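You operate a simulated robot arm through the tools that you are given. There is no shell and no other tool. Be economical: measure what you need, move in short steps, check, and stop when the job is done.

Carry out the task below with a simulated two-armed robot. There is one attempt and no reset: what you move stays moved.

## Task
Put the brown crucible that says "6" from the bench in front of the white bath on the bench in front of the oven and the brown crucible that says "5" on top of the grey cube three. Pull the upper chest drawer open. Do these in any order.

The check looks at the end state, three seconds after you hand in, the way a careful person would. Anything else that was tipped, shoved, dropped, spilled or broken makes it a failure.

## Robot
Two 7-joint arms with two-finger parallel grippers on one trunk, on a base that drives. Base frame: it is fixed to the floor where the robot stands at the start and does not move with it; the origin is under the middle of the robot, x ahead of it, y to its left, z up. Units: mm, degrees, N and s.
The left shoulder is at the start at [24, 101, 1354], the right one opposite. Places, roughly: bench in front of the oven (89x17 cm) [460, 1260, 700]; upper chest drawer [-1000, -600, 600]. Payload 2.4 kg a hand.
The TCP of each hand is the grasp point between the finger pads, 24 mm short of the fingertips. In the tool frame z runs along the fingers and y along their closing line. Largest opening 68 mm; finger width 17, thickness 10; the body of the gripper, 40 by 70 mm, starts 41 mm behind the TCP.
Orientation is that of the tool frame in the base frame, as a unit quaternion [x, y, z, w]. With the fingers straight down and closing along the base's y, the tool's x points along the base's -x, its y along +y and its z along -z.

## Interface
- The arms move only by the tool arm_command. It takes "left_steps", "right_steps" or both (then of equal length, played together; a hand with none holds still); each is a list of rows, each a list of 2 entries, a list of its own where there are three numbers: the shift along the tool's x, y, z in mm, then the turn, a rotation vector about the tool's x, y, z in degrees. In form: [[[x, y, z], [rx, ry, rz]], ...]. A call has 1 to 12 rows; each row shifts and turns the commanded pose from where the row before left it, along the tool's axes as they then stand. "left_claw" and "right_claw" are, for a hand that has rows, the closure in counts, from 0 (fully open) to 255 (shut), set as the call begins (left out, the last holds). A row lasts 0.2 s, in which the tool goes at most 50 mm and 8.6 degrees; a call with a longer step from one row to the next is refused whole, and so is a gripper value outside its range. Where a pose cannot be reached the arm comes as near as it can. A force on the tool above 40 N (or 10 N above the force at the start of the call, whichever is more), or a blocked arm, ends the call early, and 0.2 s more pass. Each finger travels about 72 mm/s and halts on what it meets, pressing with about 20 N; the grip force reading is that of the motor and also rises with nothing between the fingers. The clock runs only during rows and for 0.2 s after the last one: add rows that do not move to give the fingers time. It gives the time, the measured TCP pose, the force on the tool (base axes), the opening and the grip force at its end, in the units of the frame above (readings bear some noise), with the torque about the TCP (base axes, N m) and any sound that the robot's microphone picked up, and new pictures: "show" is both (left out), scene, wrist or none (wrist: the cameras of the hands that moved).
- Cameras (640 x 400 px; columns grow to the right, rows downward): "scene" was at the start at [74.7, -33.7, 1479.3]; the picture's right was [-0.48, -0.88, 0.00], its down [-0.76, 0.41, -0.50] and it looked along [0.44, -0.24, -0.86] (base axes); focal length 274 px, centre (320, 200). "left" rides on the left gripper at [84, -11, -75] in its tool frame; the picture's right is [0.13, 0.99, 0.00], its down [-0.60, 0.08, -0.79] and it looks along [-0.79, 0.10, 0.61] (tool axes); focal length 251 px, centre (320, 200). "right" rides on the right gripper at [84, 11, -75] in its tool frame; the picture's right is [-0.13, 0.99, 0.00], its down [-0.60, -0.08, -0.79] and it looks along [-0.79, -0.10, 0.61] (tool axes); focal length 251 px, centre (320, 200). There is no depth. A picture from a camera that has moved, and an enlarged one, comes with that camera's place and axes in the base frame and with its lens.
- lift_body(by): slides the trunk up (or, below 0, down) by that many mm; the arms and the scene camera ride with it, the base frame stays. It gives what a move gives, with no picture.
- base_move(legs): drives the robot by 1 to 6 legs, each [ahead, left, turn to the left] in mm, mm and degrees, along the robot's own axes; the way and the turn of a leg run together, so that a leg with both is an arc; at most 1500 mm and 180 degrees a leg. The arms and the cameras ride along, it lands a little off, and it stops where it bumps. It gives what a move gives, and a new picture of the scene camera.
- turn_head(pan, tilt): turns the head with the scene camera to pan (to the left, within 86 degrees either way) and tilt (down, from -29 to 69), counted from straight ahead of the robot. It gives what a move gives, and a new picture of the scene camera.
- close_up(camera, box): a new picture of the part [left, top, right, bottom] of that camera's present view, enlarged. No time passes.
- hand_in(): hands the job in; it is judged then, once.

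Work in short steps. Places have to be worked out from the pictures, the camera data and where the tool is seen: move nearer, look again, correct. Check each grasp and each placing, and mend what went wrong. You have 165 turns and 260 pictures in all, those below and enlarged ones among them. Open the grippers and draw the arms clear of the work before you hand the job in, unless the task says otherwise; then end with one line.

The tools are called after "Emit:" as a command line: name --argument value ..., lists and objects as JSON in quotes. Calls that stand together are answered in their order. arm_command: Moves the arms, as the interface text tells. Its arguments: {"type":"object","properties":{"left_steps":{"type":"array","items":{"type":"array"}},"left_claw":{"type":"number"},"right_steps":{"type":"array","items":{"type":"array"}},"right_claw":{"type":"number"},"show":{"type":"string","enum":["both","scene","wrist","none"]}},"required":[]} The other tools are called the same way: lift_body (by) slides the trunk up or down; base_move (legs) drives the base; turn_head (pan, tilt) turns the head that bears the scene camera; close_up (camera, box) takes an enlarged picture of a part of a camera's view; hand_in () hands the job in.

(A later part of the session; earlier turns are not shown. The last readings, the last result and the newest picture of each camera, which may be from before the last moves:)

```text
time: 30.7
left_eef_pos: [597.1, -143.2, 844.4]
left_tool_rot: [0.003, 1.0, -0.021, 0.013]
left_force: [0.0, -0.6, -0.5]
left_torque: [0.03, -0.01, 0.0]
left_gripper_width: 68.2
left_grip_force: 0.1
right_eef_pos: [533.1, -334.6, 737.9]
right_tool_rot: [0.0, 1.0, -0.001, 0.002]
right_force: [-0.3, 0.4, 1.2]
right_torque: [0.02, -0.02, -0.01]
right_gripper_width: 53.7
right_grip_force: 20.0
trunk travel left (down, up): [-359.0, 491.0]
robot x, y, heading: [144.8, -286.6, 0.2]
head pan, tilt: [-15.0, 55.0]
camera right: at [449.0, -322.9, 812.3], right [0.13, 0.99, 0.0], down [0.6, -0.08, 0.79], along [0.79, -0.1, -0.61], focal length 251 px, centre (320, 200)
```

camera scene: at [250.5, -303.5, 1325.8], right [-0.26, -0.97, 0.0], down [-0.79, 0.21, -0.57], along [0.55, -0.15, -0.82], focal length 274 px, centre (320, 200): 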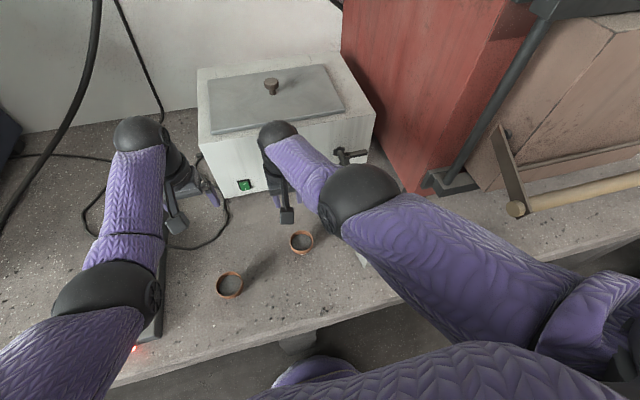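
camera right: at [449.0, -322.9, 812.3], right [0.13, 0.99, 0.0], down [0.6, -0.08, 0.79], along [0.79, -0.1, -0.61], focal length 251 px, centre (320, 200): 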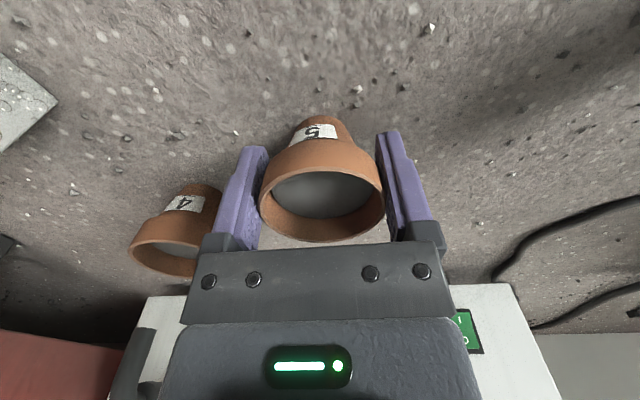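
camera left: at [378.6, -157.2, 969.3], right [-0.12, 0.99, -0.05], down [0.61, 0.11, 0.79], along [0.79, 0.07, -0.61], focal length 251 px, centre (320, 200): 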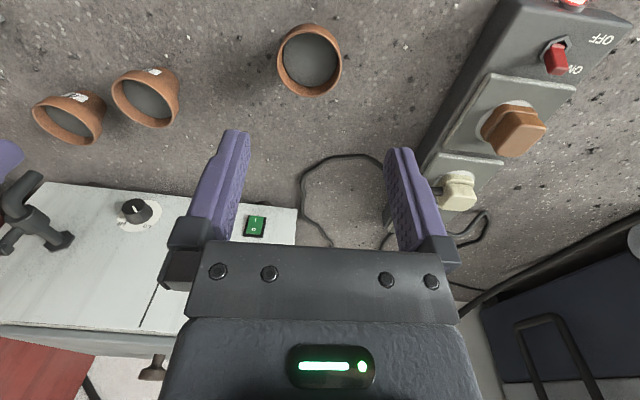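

It is gripped at 53.7 mm. I'll lift slowly, 12 mm first, and check that the width holds.

Emit:
arm_command --right_steps '[[[0, 0, -3], [0, 0, 0]], [[0, 0, -3], [0, 0, 0]], [[0, 0, -3], [0, 0, 0]], [[0, 0, -3], [0, 0, 0]], [[0, 0, 0], [0, 0, 0]]]' --show "wrist"

```text
time: 31.9
left_eef_pos: [597.6, -144.2, 844.9]
left_tool_rot: [0.003, 1.0, -0.02, 0.013]
left_force: [-0.5, -0.4, -0.6]
left_torque: [-0.05, 0.01, 0.0]
left_gripper_width: 68.0
left_grip_force: 0.0
right_eef_pos: [533.6, -334.2, 749.2]
right_tool_rot: [0.0, 1.0, -0.002, 0.001]
right_force: [-0.5, 0.2, -0.8]
right_torque: [-0.01, 0.0, 0.03]
right_gripper_width: 53.7
right_grip_force: 19.8
trunk travel left (down, up): [-359.0, 491.0]
robot x, y, heading: [153.9, -279.7, -0.2]
head pan, tilt: [-15.0, 55.0]
camera right: at [449.3, -322.9, 824.5], right [0.13, 0.99, 0.0], down [0.6, -0.08, 0.79], along [0.79, -0.1, -0.61], focal length 251 px, centre (320, 200)
```

right: 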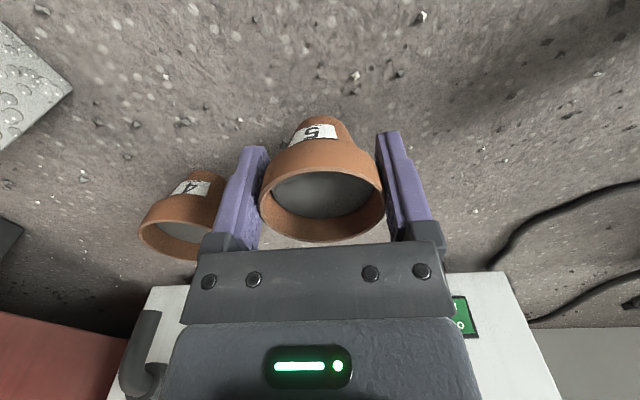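

The cup rises with the hand. I'll keep lifting gently.

Emit:
arm_command --right_steps '[[[0, 0, -5], [0, 0, 0]], [[0, 0, -8], [0, 0, 0]], [[0, 0, -8], [0, 0, 0]], [[0, 0, -8], [0, 0, 0]], [[0, 0, -8], [0, 0, 0]], [[0, 0, -8], [0, 0, 0]], [[0, 0, -8], [0, 0, 0]], [[0, 0, -8], [0, 0, 0]], [[0, 0, -8], [0, 0, 0]], [[0, 0, -5], [0, 0, 0]], [[0, 0, 0], [0, 0, 0]]]' --show "wrist"

```text
time: 34.3
left_eef_pos: [596.2, -144.2, 842.8]
left_tool_rot: [0.002, 1.0, -0.02, 0.012]
left_force: [0.0, 0.1, -0.5]
left_torque: [0.0, 0.05, -0.01]
left_gripper_width: 68.0
left_grip_force: 0.0
right_eef_pos: [534.1, -332.6, 824.5]
right_tool_rot: [0.0, 1.0, -0.002, 0.0]
right_force: [-1.1, 0.7, -0.1]
right_torque: [0.01, 0.02, 0.02]
right_gripper_width: 53.5
right_grip_force: 19.8
trunk travel left (down, up): [-359.0, 491.0]
robot x, y, heading: [150.7, -283.3, 0.1]
head pan, tilt: [-15.0, 55.0]
camera right: at [449.6, -322.9, 898.6], right [0.13, 0.99, 0.0], down [0.6, -0.08, 0.79], along [0.79, -0.1, -0.61], focal length 251 px, centre (320, 200)
```

right: 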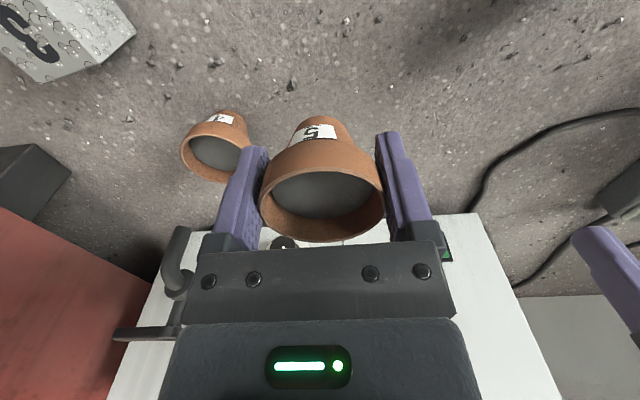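

It is held securely at z 824. I'll carry it toward the cube at about (480,-486) and stop just short to look.

Emit:
arm_command --right_steps '[[[3, -6, 0], [0, 0, 0]], [[5, -12, 0], [0, 0, 0]], [[5, -14, 0], [0, 0, 0]], [[5, -14, 0], [0, 0, 0]], [[5, -14, 0], [0, 0, 0]], [[5, -14, 0], [0, 0, 0]], [[5, -14, 0], [0, 0, 0]], [[5, -14, 0], [0, 0, 0]], [[5, -12, 0], [0, 0, 0]], [[3, -6, 0], [0, 0, 0]], [[0, 0, 0], [0, 0, 0]]]'

```text
time: 36.2
left_eef_pos: [597.3, -143.6, 843.8]
left_tool_rot: [0.003, 1.0, -0.02, 0.013]
left_force: [0.5, -0.1, 0.0]
left_torque: [-0.01, 0.02, 0.01]
left_gripper_width: 67.8
left_grip_force: 0.1
right_eef_pos: [495.2, -439.7, 824.3]
right_tool_rot: [0.004, 1.0, -0.002, 0.003]
right_force: [7.9, 1.8, -8.7]
right_torque: [-0.22, -0.18, -0.27]
right_gripper_width: 53.4
right_grip_force: 19.8
trunk travel left (down, up): [-359.0, 491.0]
robot x, y, heading: [151.2, -283.5, 0.1]
head pan, tilt: [-15.0, 55.0]
stopped in row 9 (right hand): the force on the tool passed its limit at 52 N (the readings are from after the stop); the commanded pose is now the measured one
camera scene: at [257.3, -303.4, 1275.5], right [-0.26, -0.97, 0.0], down [-0.79, 0.21, -0.57], along [0.55, -0.15, -0.82], focal length 274 px, centre (320, 200)
camera right: at [410.5, -428.1, 898.0], right [0.14, 0.99, 0.0], down [0.6, -0.08, 0.8], along [0.79, -0.11, -0.6], focal length 251 px, centre (320, 200)
```

scene: 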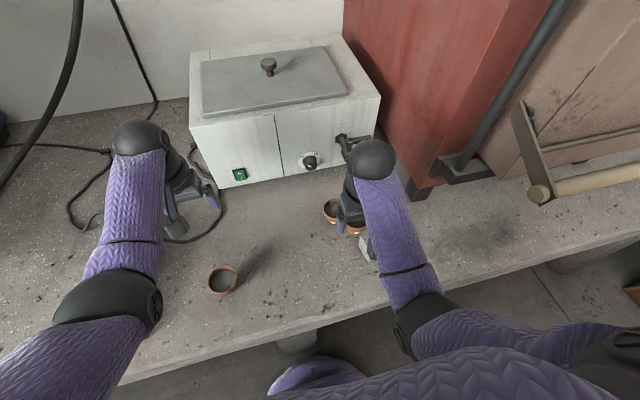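
right: 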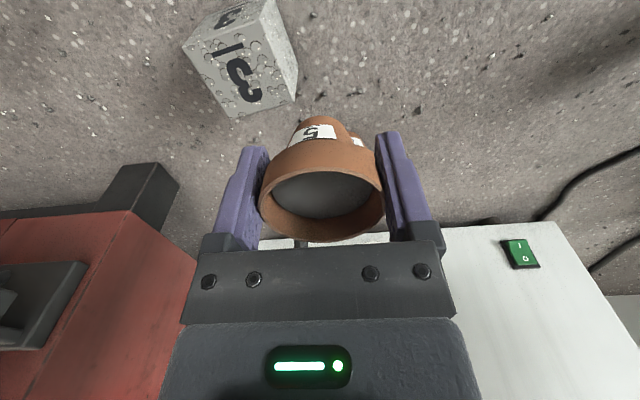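

The right elbow folded down onto the bench edge, but the cup is still held. I'll raise the trunk 30 and back the base 80 so the arm can work stretched.

Emit:
lift_body --by 30

Emit:
base_move --legs '[[-80, 0, 0]]'

```text
time: 37.0
left_eef_pos: [598.8, -142.7, 873.9]
left_tool_rot: [0.003, 1.0, -0.021, 0.013]
left_force: [-0.1, 0.8, 0.0]
left_torque: [-0.02, 0.02, -0.01]
left_gripper_width: 68.0
left_grip_force: 0.1
right_eef_pos: [494.7, -438.2, 854.6]
right_tool_rot: [0.005, 1.0, 0.0, 0.002]
right_force: [-0.2, 0.0, -1.0]
right_torque: [0.01, 0.0, 0.01]
right_gripper_width: 53.2
right_grip_force: 19.6
trunk travel left (down, up): [-389.0, 461.0]
robot x, y, heading: [150.4, -285.8, 0.1]
head pan, tilt: [-15.0, 55.0]
```

```text
time: 38.0
left_eef_pos: [517.2, -144.9, 873.9]
left_tool_rot: [0.004, 1.0, -0.02, 0.015]
left_force: [-0.4, 0.9, -1.1]
left_torque: [0.03, -0.01, -0.03]
left_gripper_width: 68.0
left_grip_force: 0.0
right_eef_pos: [414.5, -439.8, 853.8]
right_tool_rot: [0.005, 1.0, -0.001, 0.004]
right_force: [0.2, -0.1, -0.2]
right_torque: [0.0, -0.01, 0.02]
right_gripper_width: 53.2
right_grip_force: 19.7
trunk travel left (down, up): [-389.0, 461.0]
robot x, y, heading: [69.0, -285.3, -0.1]
head pan, tilt: [-15.0, 55.0]
camera scene: at [172.7, -303.6, 1305.8], right [-0.26, -0.97, 0.0], down [-0.79, 0.21, -0.57], along [0.55, -0.15, -0.82], focal length 274 px, centre (320, 200)
```

scene: 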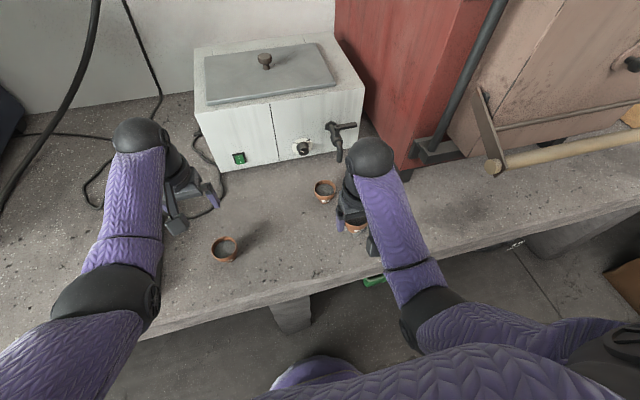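

The load has gone and the cup is still held. I'll stretch the right arm forward and to the right, short of the cube, and then look closely.

Emit:
arm_command --right_steps '[[[-6, 0, 0], [0, 0, 0]], [[-10, 0, 0], [0, 0, 0]], [[-10, 0, 0], [0, 0, 0]], [[-10, -4, 0], [0, 0, 0]], [[-8, -4, 0], [0, 0, 0]], [[0, 0, 0], [0, 0, 0]]]'

Emit:
close_up --camera "right" --box '[80, 0, 400, 200]'

```text
time: 39.5
left_eef_pos: [517.5, -143.8, 873.6]
left_tool_rot: [0.004, 1.0, -0.02, 0.014]
left_force: [-0.9, 0.5, -1.2]
left_torque: [0.0, 0.0, 0.03]
left_gripper_width: 68.0
left_grip_force: 0.1
right_eef_pos: [459.2, -448.4, 853.7]
right_tool_rot: [0.004, 1.0, 0.0, 0.002]
right_force: [-0.7, -0.2, -1.4]
right_torque: [0.01, -0.01, 0.0]
right_gripper_width: 53.2
right_grip_force: 19.8
trunk travel left (down, up): [-389.0, 461.0]
robot x, y, heading: [70.5, -282.8, 0.1]
head pan, tilt: [-15.0, 55.0]
camera scene: at [173.2, -303.6, 1305.8], right [-0.26, -0.97, 0.0], down [-0.79, 0.21, -0.57], along [0.55, -0.15, -0.82], focal length 274 px, centre (320, 200)
camera right: at [374.9, -437.3, 928.4], right [0.14, 0.99, 0.0], down [0.6, -0.08, 0.8], along [0.79, -0.11, -0.6], focal length 251 px, centre (320, 200)
```

scene: 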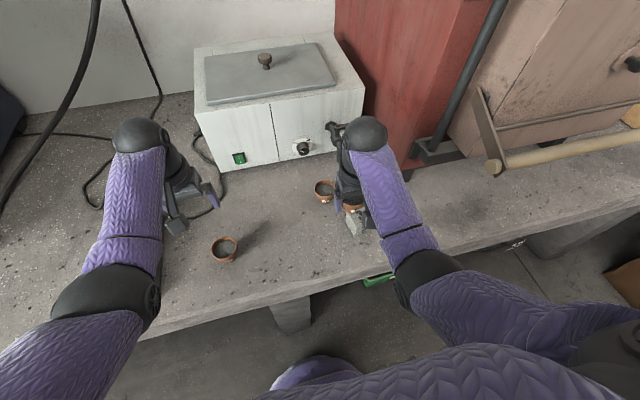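
right: 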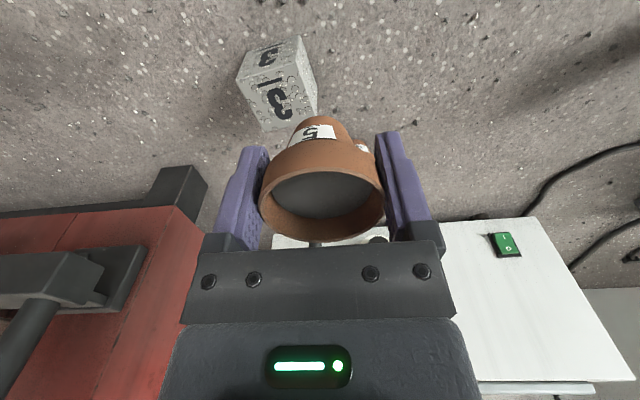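

```text
2.00 times, centred on (240, 100) of right
camera zoom: at [374.9, -437.3, 928.4], right [0.14, 0.99, 0.0], down [0.6, -0.08, 0.8], along [0.79, -0.11, -0.6], focal length 503 px, centre (480, 400)
```

zoom: 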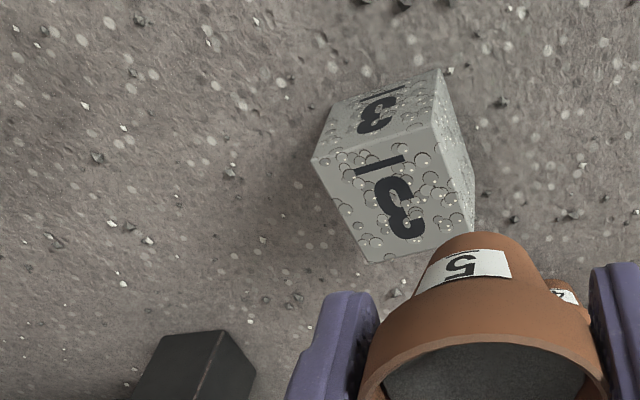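

The cube's top face is centred at about (478,-484) with its top at z≈747. The cup base is 37.5 mm below the TCP. I'll move over the cube.

Emit:
arm_command --right_steps '[[[-4, -8, 0], [0, 0, 0]], [[-5, -9, 0], [0, 0, 0]], [[-5, -9, 0], [0, 0, 0]], [[-5, -9, 0], [0, 0, 0]], [[0, 0, 0], [0, 0, 0]], [[0, 0, 0], [0, 0, 0]]]'

```text
time: 40.9
left_eef_pos: [517.2, -143.2, 874.3]
left_tool_rot: [0.003, 1.0, -0.02, 0.014]
left_force: [-0.8, -0.4, -0.9]
left_torque: [0.04, 0.0, 0.0]
left_gripper_width: 68.0
left_grip_force: 0.2
right_eef_pos: [478.4, -484.4, 854.7]
right_tool_rot: [0.004, 1.0, 0.0, 0.003]
right_force: [-0.1, 0.8, -0.8]
right_torque: [0.01, 0.02, 0.04]
right_gripper_width: 53.0
right_grip_force: 19.4
trunk travel left (down, up): [-389.0, 461.0]
robot x, y, heading: [69.7, -283.9, -0.3]
head pan, tilt: [-15.0, 55.0]
camera scene: at [173.2, -303.6, 1305.8], right [-0.26, -0.97, 0.0], down [-0.79, 0.21, -0.57], along [0.55, -0.15, -0.82], focal length 274 px, centre (320, 200)
camera right: at [393.2, -471.8, 928.5], right [0.14, 0.99, 0.0], down [0.6, -0.08, 0.8], along [0.79, -0.11, -0.6], focal length 251 px, centre (320, 200)
```

scene: 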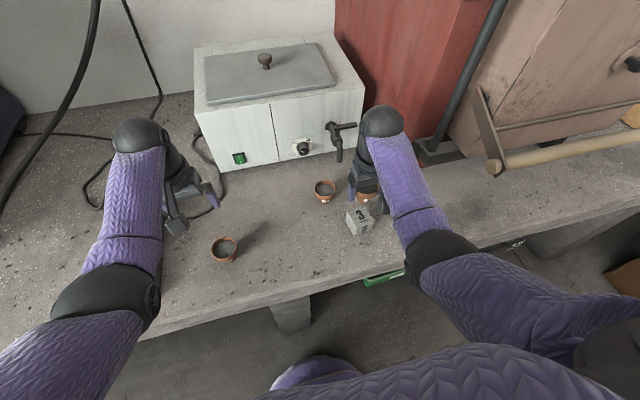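
right: 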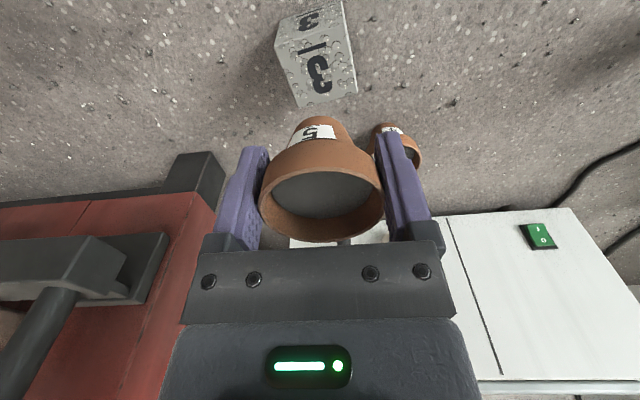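

The cup is over the cube. I'll descend 45 mm and look again from two views.

Emit:
arm_command --right_steps '[[[0, 0, 8], [0, 0, 0]], [[0, 0, 10], [0, 0, 0]], [[0, 0, 10], [0, 0, 0]], [[0, 0, 10], [0, 0, 0]], [[0, 0, 7], [0, 0, 0]], [[0, 0, 0], [0, 0, 0]]]' --show "wrist"

Emit:
close_up --camera "scene" --box '[300, 150, 420, 250]'

Emit:
close_up --camera "right" --box '[200, 20, 440, 170]'

```text
time: 42.2
left_eef_pos: [518.7, -145.0, 873.6]
left_tool_rot: [0.004, 1.0, -0.02, 0.014]
left_force: [-0.3, -0.2, -0.2]
left_torque: [-0.04, 0.02, 0.01]
left_gripper_width: 68.0
left_grip_force: 0.0
right_eef_pos: [478.3, -483.5, 809.6]
right_tool_rot: [0.004, 1.0, -0.001, 0.003]
right_force: [-0.3, -0.3, -1.2]
right_torque: [-0.03, 0.0, -0.01]
right_gripper_width: 53.0
right_grip_force: 20.1
trunk travel left (down, up): [-389.0, 461.0]
robot x, y, heading: [68.8, -282.2, -0.2]
head pan, tilt: [-15.0, 55.0]
camera right: at [393.7, -472.2, 883.5], right [0.14, 0.99, 0.0], down [0.6, -0.08, 0.8], along [0.79, -0.11, -0.6], focal length 251 px, centre (320, 200)
```

right: 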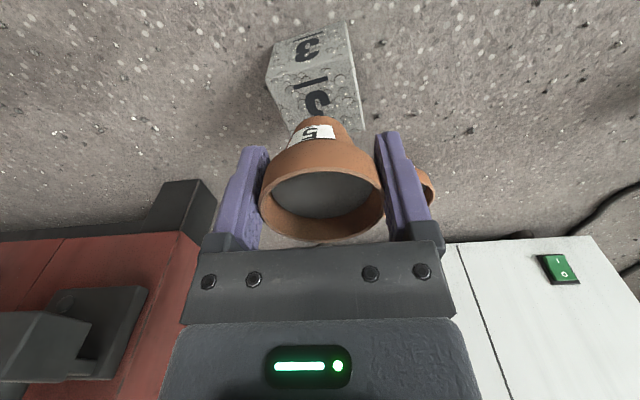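

```text
4.00 times, centred on (360, 200) of scene
camera zoom: at [173.2, -303.6, 1305.8], right [-0.26, -0.97, 0.0], down [-0.79, 0.21, -0.57], along [0.55, -0.15, -0.82], focal length 1097 px, centre (160, 200)
```

zoom: 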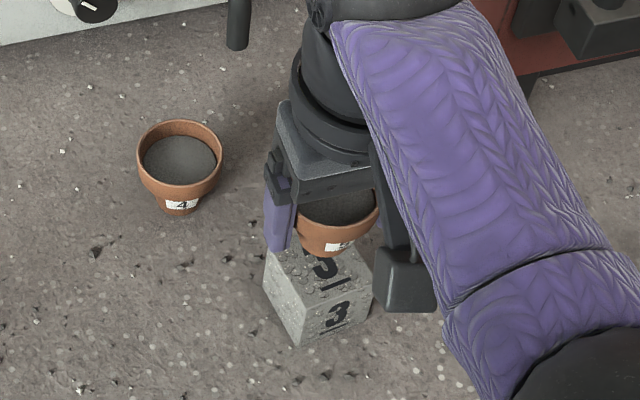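

```text
2.67 times, centred on (320, 95) of right
camera zoom: at [393.7, -472.2, 883.5], right [0.14, 0.99, 0.0], down [0.6, -0.08, 0.8], along [0.79, -0.11, -0.6], focal length 670 px, centre (320, 480)
```

zoom: 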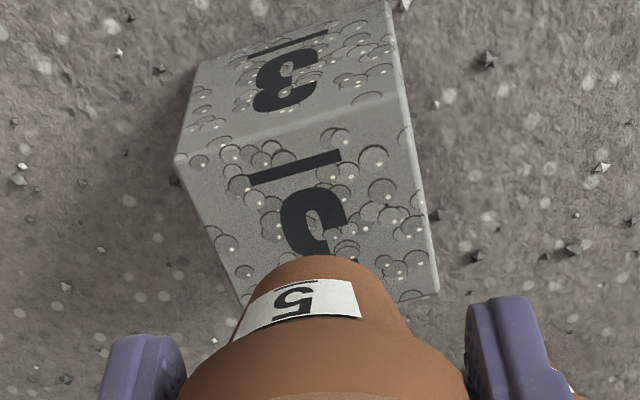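

Both views agree: the cube centre is (479.5,-484.5), and the cup is right above it. I'll descend to z≈790 and then by small steps watching the force.

Emit:
arm_command --right_steps '[[[-1, -1, 6], [0, 0, 0]], [[0, 0, 6], [0, 0, 0]], [[0, 0, 5], [0, 0, 0]], [[0, 0, 2], [0, 0, 0]], [[0, 0, 0], [0, 0, 0]]]' --show "wrist"

Emit:
close_up --camera "scene" --box '[330, 180, 410, 240]'

```text
time: 43.5
left_eef_pos: [517.8, -144.3, 873.4]
left_tool_rot: [0.003, 1.0, -0.02, 0.014]
left_force: [0.5, 0.2, 0.7]
left_torque: [0.01, -0.02, 0.0]
left_gripper_width: 67.7
left_grip_force: 0.2
right_eef_pos: [479.8, -484.1, 790.8]
right_tool_rot: [0.004, 1.0, -0.002, 0.004]
right_force: [-0.6, 0.8, -0.4]
right_torque: [-0.02, 0.04, -0.01]
right_gripper_width: 53.0
right_grip_force: 20.3
trunk travel left (down, up): [-389.0, 461.0]
robot x, y, heading: [68.5, -280.4, -0.2]
head pan, tilt: [-15.0, 55.0]
camera right: at [394.9, -473.2, 864.8], right [0.14, 0.99, 0.0], down [0.6, -0.08, 0.8], along [0.79, -0.11, -0.6], focal length 251 px, centre (320, 200)
```

right: 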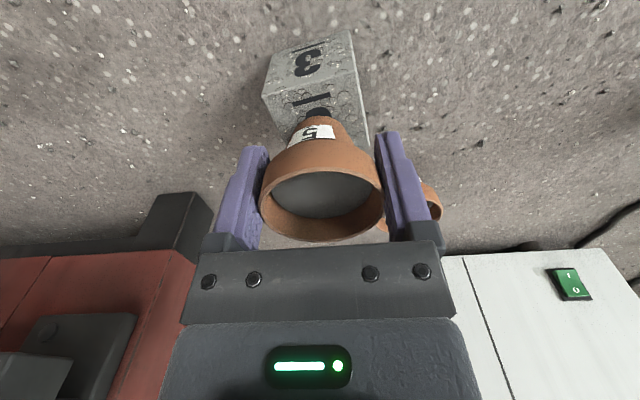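

```text
6.67 times, centred on (370, 210) of scene
camera zoom: at [173.2, -303.6, 1305.8], right [-0.26, -0.97, 0.0], down [-0.79, 0.21, -0.57], along [0.55, -0.15, -0.82], focal length 1829 px, centre (-13, 133)
```

zoom: 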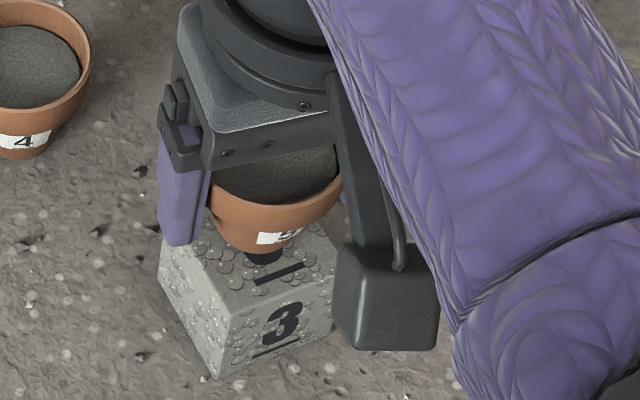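

Near contact now. I'll go down in 1 mm rows.

Emit:
arm_command --right_steps '[[[0, 0, 1], [0, 0, 0]], [[0, 0, 1], [0, 0, 0]], [[0, 0, 1], [0, 0, 0]], [[0, 0, 1], [0, 0, 0]], [[0, 0, 0], [0, 0, 0]]]' --show "none"

```text
time: 44.6
left_eef_pos: [517.5, -144.6, 874.2]
left_tool_rot: [0.004, 1.0, -0.02, 0.014]
left_force: [-0.8, -0.8, 1.0]
left_torque: [0.0, -0.02, 0.0]
left_gripper_width: 68.1
left_grip_force: 0.1
right_eef_pos: [479.4, -484.2, 787.9]
right_tool_rot: [0.004, 1.0, 0.0, 0.003]
right_force: [0.3, -1.4, 4.8]
right_torque: [0.06, 0.0, 0.02]
right_gripper_width: 52.9
right_grip_force: 20.3
trunk travel left (down, up): [-389.0, 461.0]
robot x, y, heading: [72.5, -285.2, -0.0]
head pan, tilt: [-15.0, 55.0]
```

An upward force of 4.8 N at z 788 indicates contact. I'll ease the fingers open.

Emit:
arm_command --right_steps '[[[0, 0, 0.5], [0, 0, 0]], [[0, 0, 0], [0, 0, 0]]]' --show "none"

Emit:
arm_command --right_steps '[[[0, 0, 0], [0, 0, 0]], [[0, 0, 0], [0, 0, 0]], [[0, 0, 0], [0, 0, 0]]]' --right_claw 0 --show "wrist"

Emit:
close_up --camera "scene" --box '[330, 180, 410, 240]'

```text
time: 45.2
left_eef_pos: [517.3, -143.3, 873.8]
left_tool_rot: [0.004, 1.0, -0.021, 0.015]
left_force: [-1.0, -0.2, 0.2]
left_torque: [-0.01, -0.03, -0.04]
left_gripper_width: 68.0
left_grip_force: 0.0
right_eef_pos: [479.9, -483.9, 787.2]
right_tool_rot: [0.004, 1.0, -0.001, 0.005]
right_force: [0.6, -0.7, 12.6]
right_torque: [0.07, -0.06, 0.0]
right_gripper_width: 52.9
right_grip_force: 19.9
trunk travel left (down, up): [-389.0, 461.0]
robot x, y, heading: [69.3, -282.9, -0.2]
head pan, tilt: [-15.0, 55.0]
```

```text
time: 46.0
left_eef_pos: [517.8, -144.1, 873.6]
left_tool_rot: [0.003, 1.0, -0.02, 0.013]
left_force: [-0.1, -0.5, 0.5]
left_torque: [0.03, 0.03, -0.01]
left_gripper_width: 68.1
left_grip_force: 0.1
right_eef_pos: [480.9, -485.5, 786.0]
right_tool_rot: [0.005, 1.0, -0.001, 0.002]
right_force: [0.0, -0.1, -0.3]
right_torque: [0.02, 0.01, 0.05]
right_gripper_width: 67.8
right_grip_force: 0.0
trunk travel left (down, up): [-389.0, 461.0]
robot x, y, heading: [69.7, -280.8, 0.1]
head pan, tilt: [-15.0, 55.0]
camera right: at [394.9, -473.0, 860.3], right [0.14, 0.99, 0.0], down [0.6, -0.08, 0.8], along [0.79, -0.11, -0.6], focal length 251 px, centre (320, 200)
```

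right: 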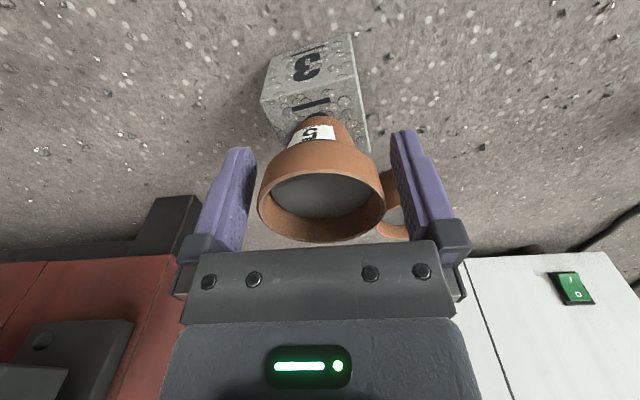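

```text
6.67 times, centred on (370, 210) of scene
camera zoom: at [173.2, -303.6, 1305.7], right [-0.26, -0.97, 0.0], down [-0.79, 0.21, -0.57], along [0.55, -0.15, -0.82], focal length 1829 px, centre (-13, 133)
```

zoom: 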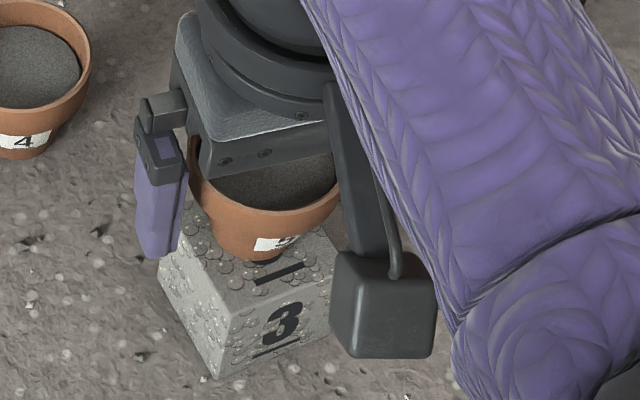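

The cup stands on the cube. I'll rise straight up, clear of it.

Emit:
arm_command --right_steps '[[[0, 0, -5], [0, 0, 0]], [[0, 0, -10], [0, 0, 0]], [[0, 0, -15], [0, 0, 0]], [[0, 0, -25], [0, 0, 0]], [[0, 0, -25], [0, 0, 0]], [[0, 0, 0], [0, 0, 0]]]' --show "both"

```text
time: 47.5
left_eef_pos: [518.8, -143.4, 874.1]
left_tool_rot: [0.004, 1.0, -0.02, 0.013]
left_force: [0.6, -0.6, 0.6]
left_torque: [-0.03, 0.02, -0.01]
left_gripper_width: 68.0
left_grip_force: 0.0
right_eef_pos: [477.9, -485.5, 867.6]
right_tool_rot: [0.004, 1.0, -0.001, 0.002]
right_force: [0.7, -0.2, 0.7]
right_torque: [-0.01, 0.02, 0.0]
right_gripper_width: 68.2
right_grip_force: 0.1
trunk travel left (down, up): [-389.0, 461.0]
robot x, y, heading: [72.4, -281.4, -0.1]
head pan, tilt: [-15.0, 55.0]
camera scene: at [173.2, -303.6, 1305.8], right [-0.26, -0.97, 0.0], down [-0.79, 0.21, -0.57], along [0.55, -0.15, -0.82], focal length 274 px, centre (320, 200)
camera right: at [394.4, -472.4, 941.0], right [0.14, 0.99, 0.0], down [0.6, -0.08, 0.8], along [0.79, -0.11, -0.6], focal length 251 px, centre (320, 200)
```

scene: 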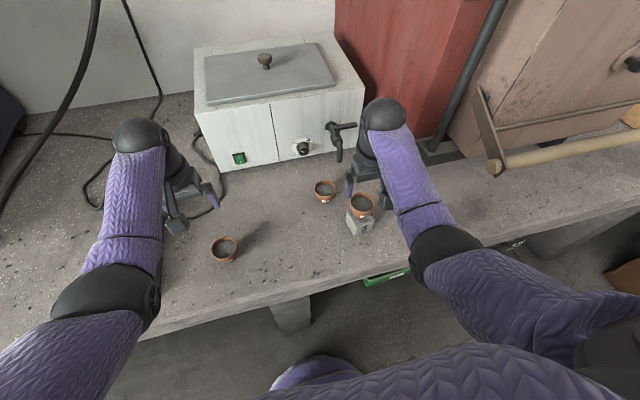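
right: 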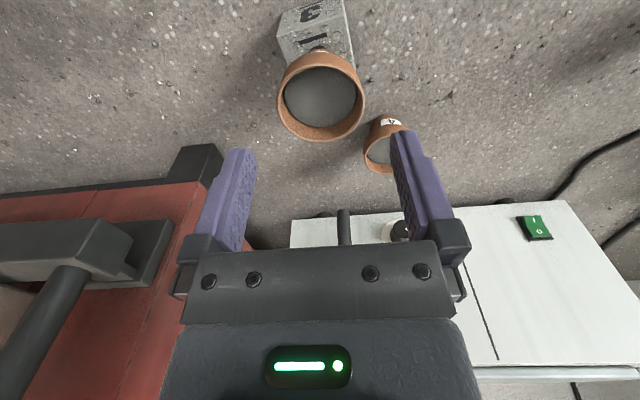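

Crucible 5 is standing squarely on cube 3. For crucible 6 with the left hand, I'll move the right hand forward off the cup first, then lower the trunk by 40.

Emit:
arm_command --right_steps '[[[-15, 5, -15], [0, 0, 0]], [[-20, 5, -10], [0, 0, 0]], [[-15, 5, 0], [0, 0, 0]], [[0, 0, 0], [0, 0, 0]]]' --show "none"

Emit:
lift_body --by -40

Emit:
arm_command --left_steps '[[[10, -5, 8], [-2.3, 1.6, -0.5]], [[12, -5, 8], [0, 0, 0]], [[12, -5, 8], [0, 0, 0]], [[10, -4, 8], [0, 0, 0]], [[0, 0, 0], [0, 0, 0]]]' --left_claw 0

```text
time: 48.5
left_eef_pos: [519.2, -144.2, 874.5]
left_tool_rot: [0.004, 1.0, -0.02, 0.014]
left_force: [-0.2, -0.5, 0.6]
left_torque: [-0.01, -0.01, 0.0]
left_gripper_width: 67.9
left_grip_force: 0.0
right_eef_pos: [528.3, -470.7, 891.5]
right_tool_rot: [0.005, 1.0, -0.001, 0.003]
right_force: [0.4, -0.2, 0.0]
right_torque: [-0.02, 0.02, 0.02]
right_gripper_width: 68.1
right_grip_force: 0.1
trunk travel left (down, up): [-389.0, 461.0]
robot x, y, heading: [69.6, -281.4, 0.1]
head pan, tilt: [-15.0, 55.0]
```

```text
time: 49.3
left_eef_pos: [518.6, -144.1, 834.5]
left_tool_rot: [0.004, 1.0, -0.02, 0.014]
left_force: [0.0, 0.2, -0.3]
left_torque: [0.01, 0.02, -0.01]
left_gripper_width: 67.7
left_grip_force: 0.0
right_eef_pos: [529.2, -469.8, 851.7]
right_tool_rot: [0.004, 1.0, -0.001, 0.003]
right_force: [0.1, 0.2, 0.2]
right_torque: [-0.03, 0.01, 0.03]
right_gripper_width: 67.9
right_grip_force: 0.0
trunk travel left (down, up): [-349.0, 501.0]
robot x, y, heading: [70.5, -280.7, -0.1]
head pan, tilt: [-15.0, 55.0]
```

```text
time: 50.5
left_eef_pos: [474.5, -163.5, 802.2]
left_tool_rot: [-0.001, 1.0, -0.001, -0.001]
left_force: [-0.1, -0.6, 0.1]
left_torque: [-0.01, -0.02, -0.01]
left_gripper_width: 68.0
left_grip_force: 0.1
right_eef_pos: [528.6, -470.3, 850.5]
right_tool_rot: [0.004, 1.0, -0.001, 0.002]
right_force: [-0.3, 0.3, -0.6]
right_torque: [0.01, -0.01, 0.01]
right_gripper_width: 68.0
right_grip_force: 0.0
trunk travel left (down, up): [-349.0, 501.0]
robot x, y, heading: [72.2, -285.0, 0.2]
head pan, tilt: [-15.0, 55.0]
camera scene: at [179.5, -303.6, 1265.4], right [-0.26, -0.97, 0.0], down [-0.79, 0.21, -0.57], along [0.55, -0.15, -0.82], focal length 274 px, centre (320, 200)
camera left: at [390.1, -174.8, 876.7], right [-0.13, 0.99, 0.0], down [0.6, 0.08, 0.79], along [0.79, 0.1, -0.61], focal length 251 px, centre (320, 200)
```

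scene: 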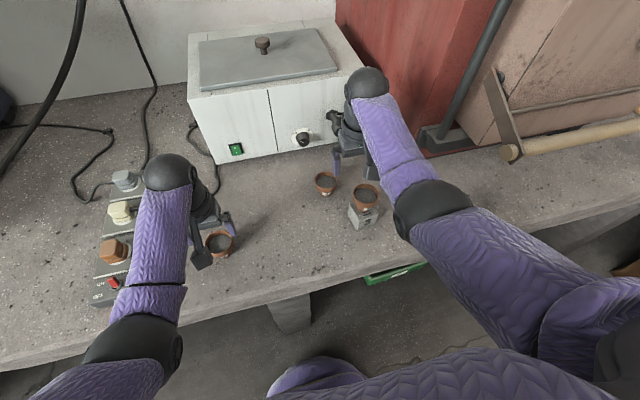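
left: 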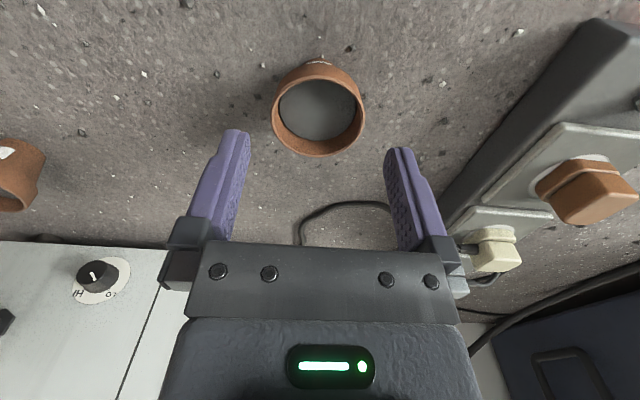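

The rim of crucible 6 is centred at (473,-166), z≈745, and the reach is comfortable. I'll descend around it.

Emit:
arm_command --left_steps '[[[1, -2, 12], [0, 0, 0]], [[0, 0, 14], [0, 0, 0]], [[0, 0, 14], [0, 0, 0]], [[0, 0, 0], [0, 0, 0]]]' --show "wrist"

```text
time: 51.5
left_eef_pos: [472.5, -167.1, 761.5]
left_tool_rot: [-0.001, 1.0, -0.001, -0.001]
left_force: [-0.1, 0.0, -0.3]
left_torque: [-0.01, 0.02, 0.01]
left_gripper_width: 68.1
left_grip_force: 0.0
right_eef_pos: [529.0, -470.5, 852.1]
right_tool_rot: [0.005, 1.0, -0.001, 0.003]
right_force: [0.1, 0.1, -0.5]
right_torque: [0.01, -0.01, -0.02]
right_gripper_width: 67.8
right_grip_force: 0.1
trunk travel left (down, up): [-349.0, 501.0]
robot x, y, heading: [71.9, -280.8, -0.1]
head pan, tilt: [-15.0, 55.0]
camera left: at [389.0, -177.7, 836.3], right [-0.13, 0.99, 0.0], down [0.6, 0.08, 0.79], along [0.79, 0.1, -0.61], focal length 251 px, centre (320, 200)
```

left: 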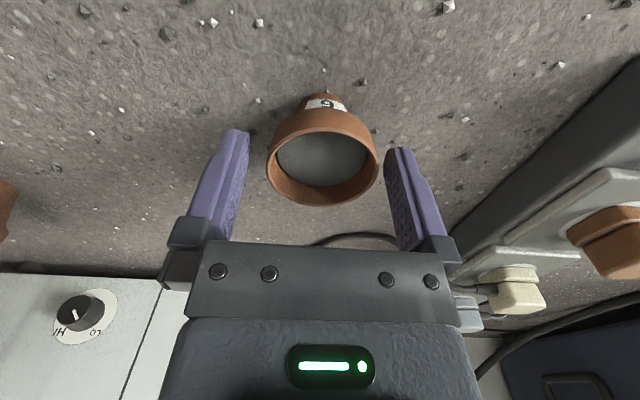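

It is still centred, rim at (472,-166). I'll go down 24 mm more and close.

Emit:
arm_command --left_steps '[[[0, 1, 12], [0, 0, 0]], [[0, 0, 12], [0, 0, 0]], [[0, 0, 0], [0, 0, 0]]]' --show "none"

Emit:
arm_command --left_steps '[[[0, 0, 0], [0, 0, 0]], [[0, 0, 0], [0, 0, 0]], [[0, 0, 0], [0, 0, 0]], [[0, 0, 0], [0, 0, 0]]]' --left_claw 255 --show "none"

Emit:
arm_command --left_steps '[[[0, 0, -3], [0, 0, 0]], [[0, 0, -4], [0, 0, 0]], [[0, 0, -4], [0, 0, 0]], [[0, 0, -4], [0, 0, 0]], [[0, 0, 0], [0, 0, 0]]]' --show "wrist"

```text
time: 52.3
left_eef_pos: [473.7, -164.3, 737.7]
left_tool_rot: [-0.001, 1.0, -0.002, 0.0]
left_force: [0.4, 0.4, -0.3]
left_torque: [-0.01, 0.03, -0.01]
left_gripper_width: 68.0
left_grip_force: 0.0
right_eef_pos: [529.0, -469.6, 851.6]
right_tool_rot: [0.004, 1.0, -0.001, 0.003]
right_force: [-0.7, 0.4, 0.1]
right_torque: [0.0, -0.01, 0.01]
right_gripper_width: 68.3
right_grip_force: 0.0
trunk travel left (down, up): [-349.0, 501.0]
robot x, y, heading: [70.1, -288.2, 0.2]
head pan, tilt: [-15.0, 55.0]
```

```text
time: 53.3
left_eef_pos: [472.3, -166.0, 736.3]
left_tool_rot: [-0.001, 1.0, 0.0, -0.001]
left_force: [0.2, 0.0, 0.0]
left_torque: [0.02, -0.01, -0.01]
left_gripper_width: 54.2
left_grip_force: 20.3
right_eef_pos: [529.3, -471.1, 850.8]
right_tool_rot: [0.005, 1.0, 0.0, 0.003]
right_force: [0.0, 0.4, -0.8]
right_torque: [-0.01, -0.03, 0.0]
right_gripper_width: 68.1
right_grip_force: 0.1
trunk travel left (down, up): [-349.0, 501.0]
robot x, y, heading: [71.3, -280.9, -0.0]
head pan, tilt: [-15.0, 55.0]
```

```text
time: 54.5
left_eef_pos: [472.4, -164.8, 752.9]
left_tool_rot: [-0.001, 1.0, -0.002, 0.0]
left_force: [0.2, -0.2, -0.5]
left_torque: [-0.02, -0.04, 0.0]
left_gripper_width: 54.1
left_grip_force: 20.4
right_eef_pos: [529.1, -469.3, 851.6]
right_tool_rot: [0.004, 1.0, -0.001, 0.003]
right_force: [-0.1, -0.1, 0.1]
right_torque: [-0.02, 0.02, -0.01]
right_gripper_width: 67.9
right_grip_force: 0.0
trunk travel left (down, up): [-349.0, 501.0]
robot x, y, heading: [67.6, -285.2, 0.1]
head pan, tilt: [-15.0, 55.0]
camera left: at [389.1, -175.8, 827.7], right [-0.13, 0.99, 0.0], down [0.6, 0.08, 0.79], along [0.79, 0.1, -0.61], focal length 251 px, centre (320, 200)
```

left: 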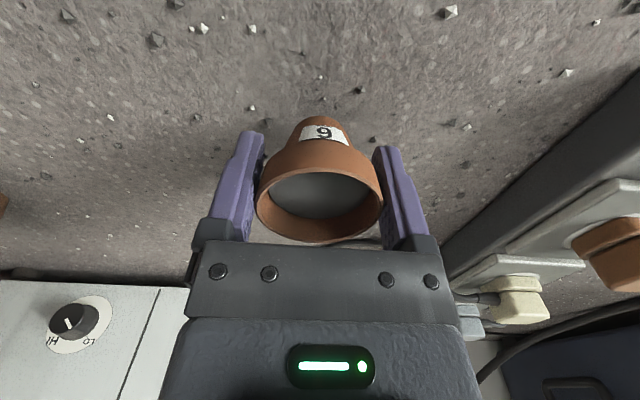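

It is gripped and rising, and the label reads 6. I'll raise the trunk gently, check the grip, then raise further.

Emit:
lift_body --by 40

Emit:
lift_body --by 170

Emit:
base_move --legs '[[-350, 0, 0]]'

```text
time: 55.3
left_eef_pos: [473.3, -164.5, 792.9]
left_tool_rot: [-0.001, 1.0, 0.0, -0.001]
left_force: [-0.3, -0.2, -0.6]
left_torque: [0.0, 0.02, -0.04]
left_gripper_width: 53.7
left_grip_force: 20.1
right_eef_pos: [528.6, -470.0, 892.0]
right_tool_rot: [0.003, 1.0, -0.001, 0.003]
right_force: [0.5, -0.1, -0.7]
right_torque: [0.0, 0.01, -0.02]
right_gripper_width: 68.2
right_grip_force: 0.1
trunk travel left (down, up): [-389.0, 461.0]
robot x, y, heading: [68.8, -281.7, -0.1]
head pan, tilt: [-15.0, 55.0]
```

```text
time: 57.2
left_eef_pos: [473.7, -165.2, 963.0]
left_tool_rot: [-0.001, 1.0, 0.0, 0.0]
left_force: [0.0, 0.7, 0.0]
left_torque: [0.03, -0.01, 0.02]
left_gripper_width: 54.0
left_grip_force: 19.6
right_eef_pos: [528.8, -470.8, 1060.9]
right_tool_rot: [0.004, 1.0, 0.0, 0.002]
right_force: [0.2, 0.1, -1.2]
right_torque: [-0.02, -0.02, 0.0]
right_gripper_width: 68.0
right_grip_force: 0.0
trunk travel left (down, up): [-559.0, 291.0]
robot x, y, heading: [72.4, -285.1, -0.3]
head pan, tilt: [-15.0, 55.0]
```

```text
time: 59.5
left_eef_pos: [123.2, -164.5, 963.9]
left_tool_rot: [0.0, 1.0, -0.001, 0.0]
left_force: [0.2, 1.0, -1.0]
left_torque: [-0.01, 0.0, 0.02]
left_gripper_width: 53.6
left_grip_force: 20.1
right_eef_pos: [179.0, -469.7, 1060.7]
right_tool_rot: [0.006, 1.0, -0.001, 0.003]
right_force: [-0.4, 0.2, 0.5]
right_torque: [0.01, -0.01, -0.01]
right_gripper_width: 68.0
right_grip_force: 0.0
trunk travel left (down, up): [-559.0, 291.0]
robot x, y, heading: [-277.4, -283.6, -0.3]
head pan, tilt: [-15.0, 55.0]
camera scene: at [-193.5, -303.4, 1476.6], right [-0.26, -0.97, 0.0], down [-0.79, 0.21, -0.57], along [0.55, -0.15, -0.82], focal length 274 px, centre (320, 200)
```

scene: 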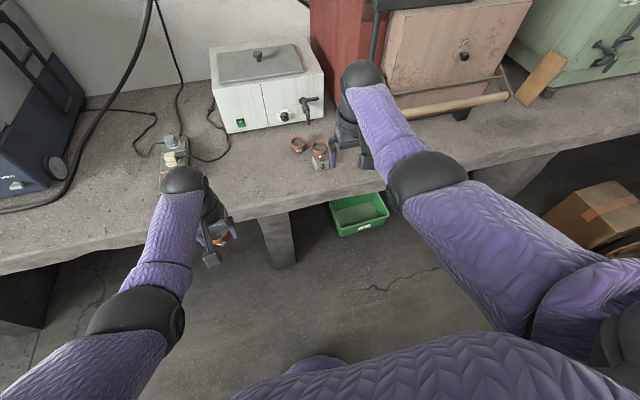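

Cup 6 is held and everything is clear. Before driving left I'll look that way along the route.

Emit:
turn_head --pan 60 --tilt 25

```text
time: 61.0
left_eef_pos: [123.5, -166.1, 963.1]
left_tool_rot: [0.0, 1.0, -0.001, 0.0]
left_force: [0.3, 0.9, -1.0]
left_torque: [0.02, 0.03, 0.03]
left_gripper_width: 53.9
left_grip_force: 20.6
right_eef_pos: [180.2, -469.3, 1061.4]
right_tool_rot: [0.006, 1.0, -0.001, 0.003]
right_force: [-0.9, 0.3, 0.1]
right_torque: [0.03, 0.01, 0.02]
right_gripper_width: 67.8
right_grip_force: 0.0
trunk travel left (down, up): [-559.0, 291.0]
robot x, y, heading: [-279.3, -286.3, -0.2]
head pan, tilt: [60.0, 25.0]
camera scene: at [-216.1, -204.9, 1520.5], right [0.86, -0.5, 0.0], down [-0.21, -0.37, -0.91], along [0.45, 0.78, -0.42], focal length 274 px, centre (320, 200)
```

scene: 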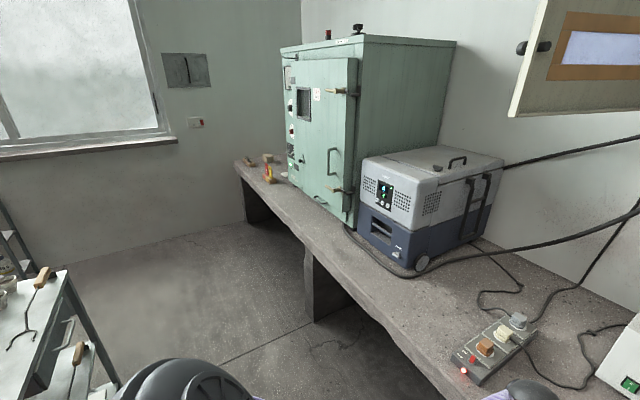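

The oven is the green cabinet. Its bench strip runs in front, and the cart stays far off at x<-600. I'll drive forward a little and then left along the bench, keeping the hands off its edge.

Emit:
base_move --legs '[[80, 0, 0], [0, 680, 0]]'

```text
time: 65.4
left_eef_pos: [204.7, 516.1, 963.1]
left_tool_rot: [-0.003, 1.0, -0.001, -0.001]
left_force: [0.6, 0.2, -0.7]
left_torque: [0.02, 0.01, 0.04]
left_gripper_width: 53.5
left_grip_force: 19.6
right_eef_pos: [261.0, 211.3, 1061.5]
right_tool_rot: [0.004, 1.0, -0.001, 0.002]
right_force: [-0.4, -0.2, -0.2]
right_torque: [0.01, -0.02, 0.04]
right_gripper_width: 67.9
right_grip_force: 0.0
trunk travel left (down, up): [-559.0, 291.0]
robot x, y, heading: [-198.7, 399.3, 0.2]
head pan, tilt: [60.0, 25.0]
camera scene: at [-136.0, 475.2, 1520.5], right [0.87, -0.5, 0.0], down [-0.21, -0.37, -0.91], along [0.45, 0.79, -0.42], focal length 274 px, centre (320, 200)
```

scene: 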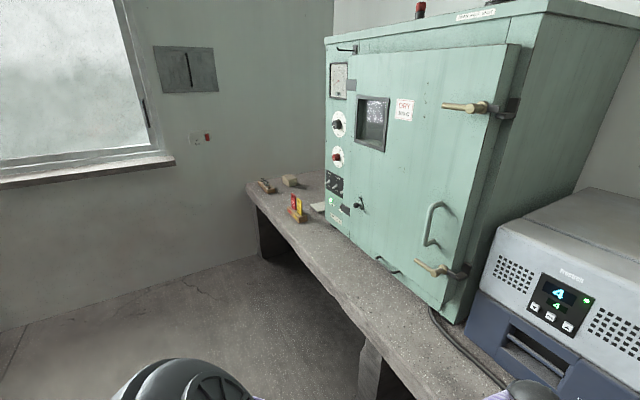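

The strip in front of the oven looks free. I'll drive the remaining 720 mm left.

Emit:
base_move --legs '[[0, 710, 0]]'

Emit:
turn_head --pan 10 --tilt 40

```text
time: 69.3
left_eef_pos: [202.3, 1230.2, 962.9]
left_tool_rot: [-0.003, 1.0, -0.001, 0.0]
left_force: [0.8, 0.0, -1.5]
left_torque: [0.0, 0.02, 0.01]
left_gripper_width: 53.7
left_grip_force: 19.9
right_eef_pos: [260.0, 926.2, 1061.0]
right_tool_rot: [0.002, 1.0, -0.001, 0.003]
right_force: [0.4, 0.4, 0.0]
right_torque: [-0.01, 0.0, 0.0]
right_gripper_width: 68.2
right_grip_force: 0.1
trunk travel left (down, up): [-559.0, 291.0]
robot x, y, heading: [-195.4, 1105.2, -0.0]
head pan, tilt: [60.0, 25.0]
camera scene: at [-138.3, 1189.1, 1520.5], right [0.87, -0.5, 0.0], down [-0.21, -0.37, -0.91], along [0.45, 0.79, -0.42], focal length 274 px, centre (320, 200)
```

scene: 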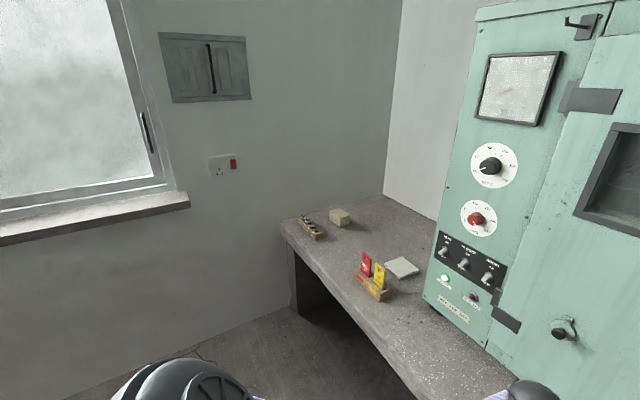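

```text
time: 70.5
left_eef_pos: [202.6, 1231.2, 962.0]
left_tool_rot: [-0.003, 1.0, -0.001, -0.001]
left_force: [0.6, -0.1, 0.0]
left_torque: [0.0, -0.01, 0.03]
left_gripper_width: 53.8
left_grip_force: 20.5
right_eef_pos: [259.3, 926.1, 1061.1]
right_tool_rot: [0.002, 1.0, -0.001, 0.003]
right_force: [0.8, 0.7, -0.2]
right_torque: [-0.01, -0.03, -0.03]
right_gripper_width: 67.9
right_grip_force: 0.0
trunk travel left (down, up): [-559.0, 291.0]
robot x, y, heading: [-201.5, 1107.7, 0.1]
head pan, tilt: [10.0, 40.0]
camera scene: at [-100.4, 1123.9, 1497.2], right [0.18, -0.98, 0.0], down [-0.63, -0.11, -0.77], along [0.75, 0.14, -0.64], focal length 274 px, centre (320, 200)
```

scene: 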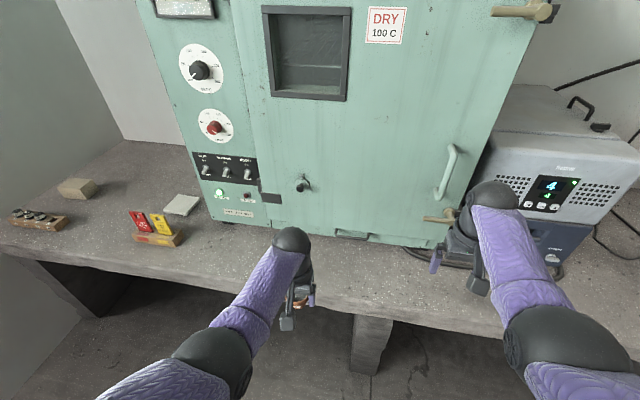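

The strip is clear in front of the left hand. The oven's handles are close to the right hand's path, so I'll draw the right hand back and outward first.

Emit:
arm_command --right_steps '[[[30, -12, 0], [0, 0, 0]], [[35, -12, 0], [0, 0, 0]], [[35, -12, 0], [0, 0, 0]], [[35, -12, 0], [0, 0, 0]], [[35, -12, 0], [0, 0, 0]], [[30, -10, 0], [0, 0, 0]], [[0, 0, 0], [0, 0, 0]]]' --show "scene"

```text
time: 72.1
left_eef_pos: [202.8, 1231.3, 962.8]
left_tool_rot: [-0.002, 1.0, -0.001, -0.001]
left_force: [0.2, 0.1, -0.6]
left_torque: [0.01, 0.0, -0.01]
left_gripper_width: 53.6
left_grip_force: 20.0
right_eef_pos: [58.3, 857.2, 1060.4]
right_tool_rot: [0.003, 1.0, -0.001, 0.003]
right_force: [-0.5, -0.9, -0.6]
right_torque: [0.01, 0.02, 0.0]
right_gripper_width: 67.7
right_grip_force: 0.1
trunk travel left (down, up): [-559.0, 291.0]
robot x, y, heading: [-199.0, 1110.5, -0.0]
head pan, tilt: [10.0, 40.0]
camera scene: at [-100.3, 1123.8, 1497.2], right [0.18, -0.98, 0.0], down [-0.63, -0.11, -0.77], along [0.75, 0.14, -0.64], focal length 274 px, centre (320, 200)
```

scene: 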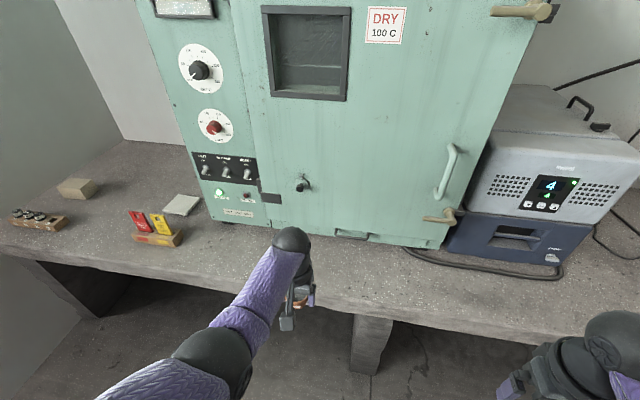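

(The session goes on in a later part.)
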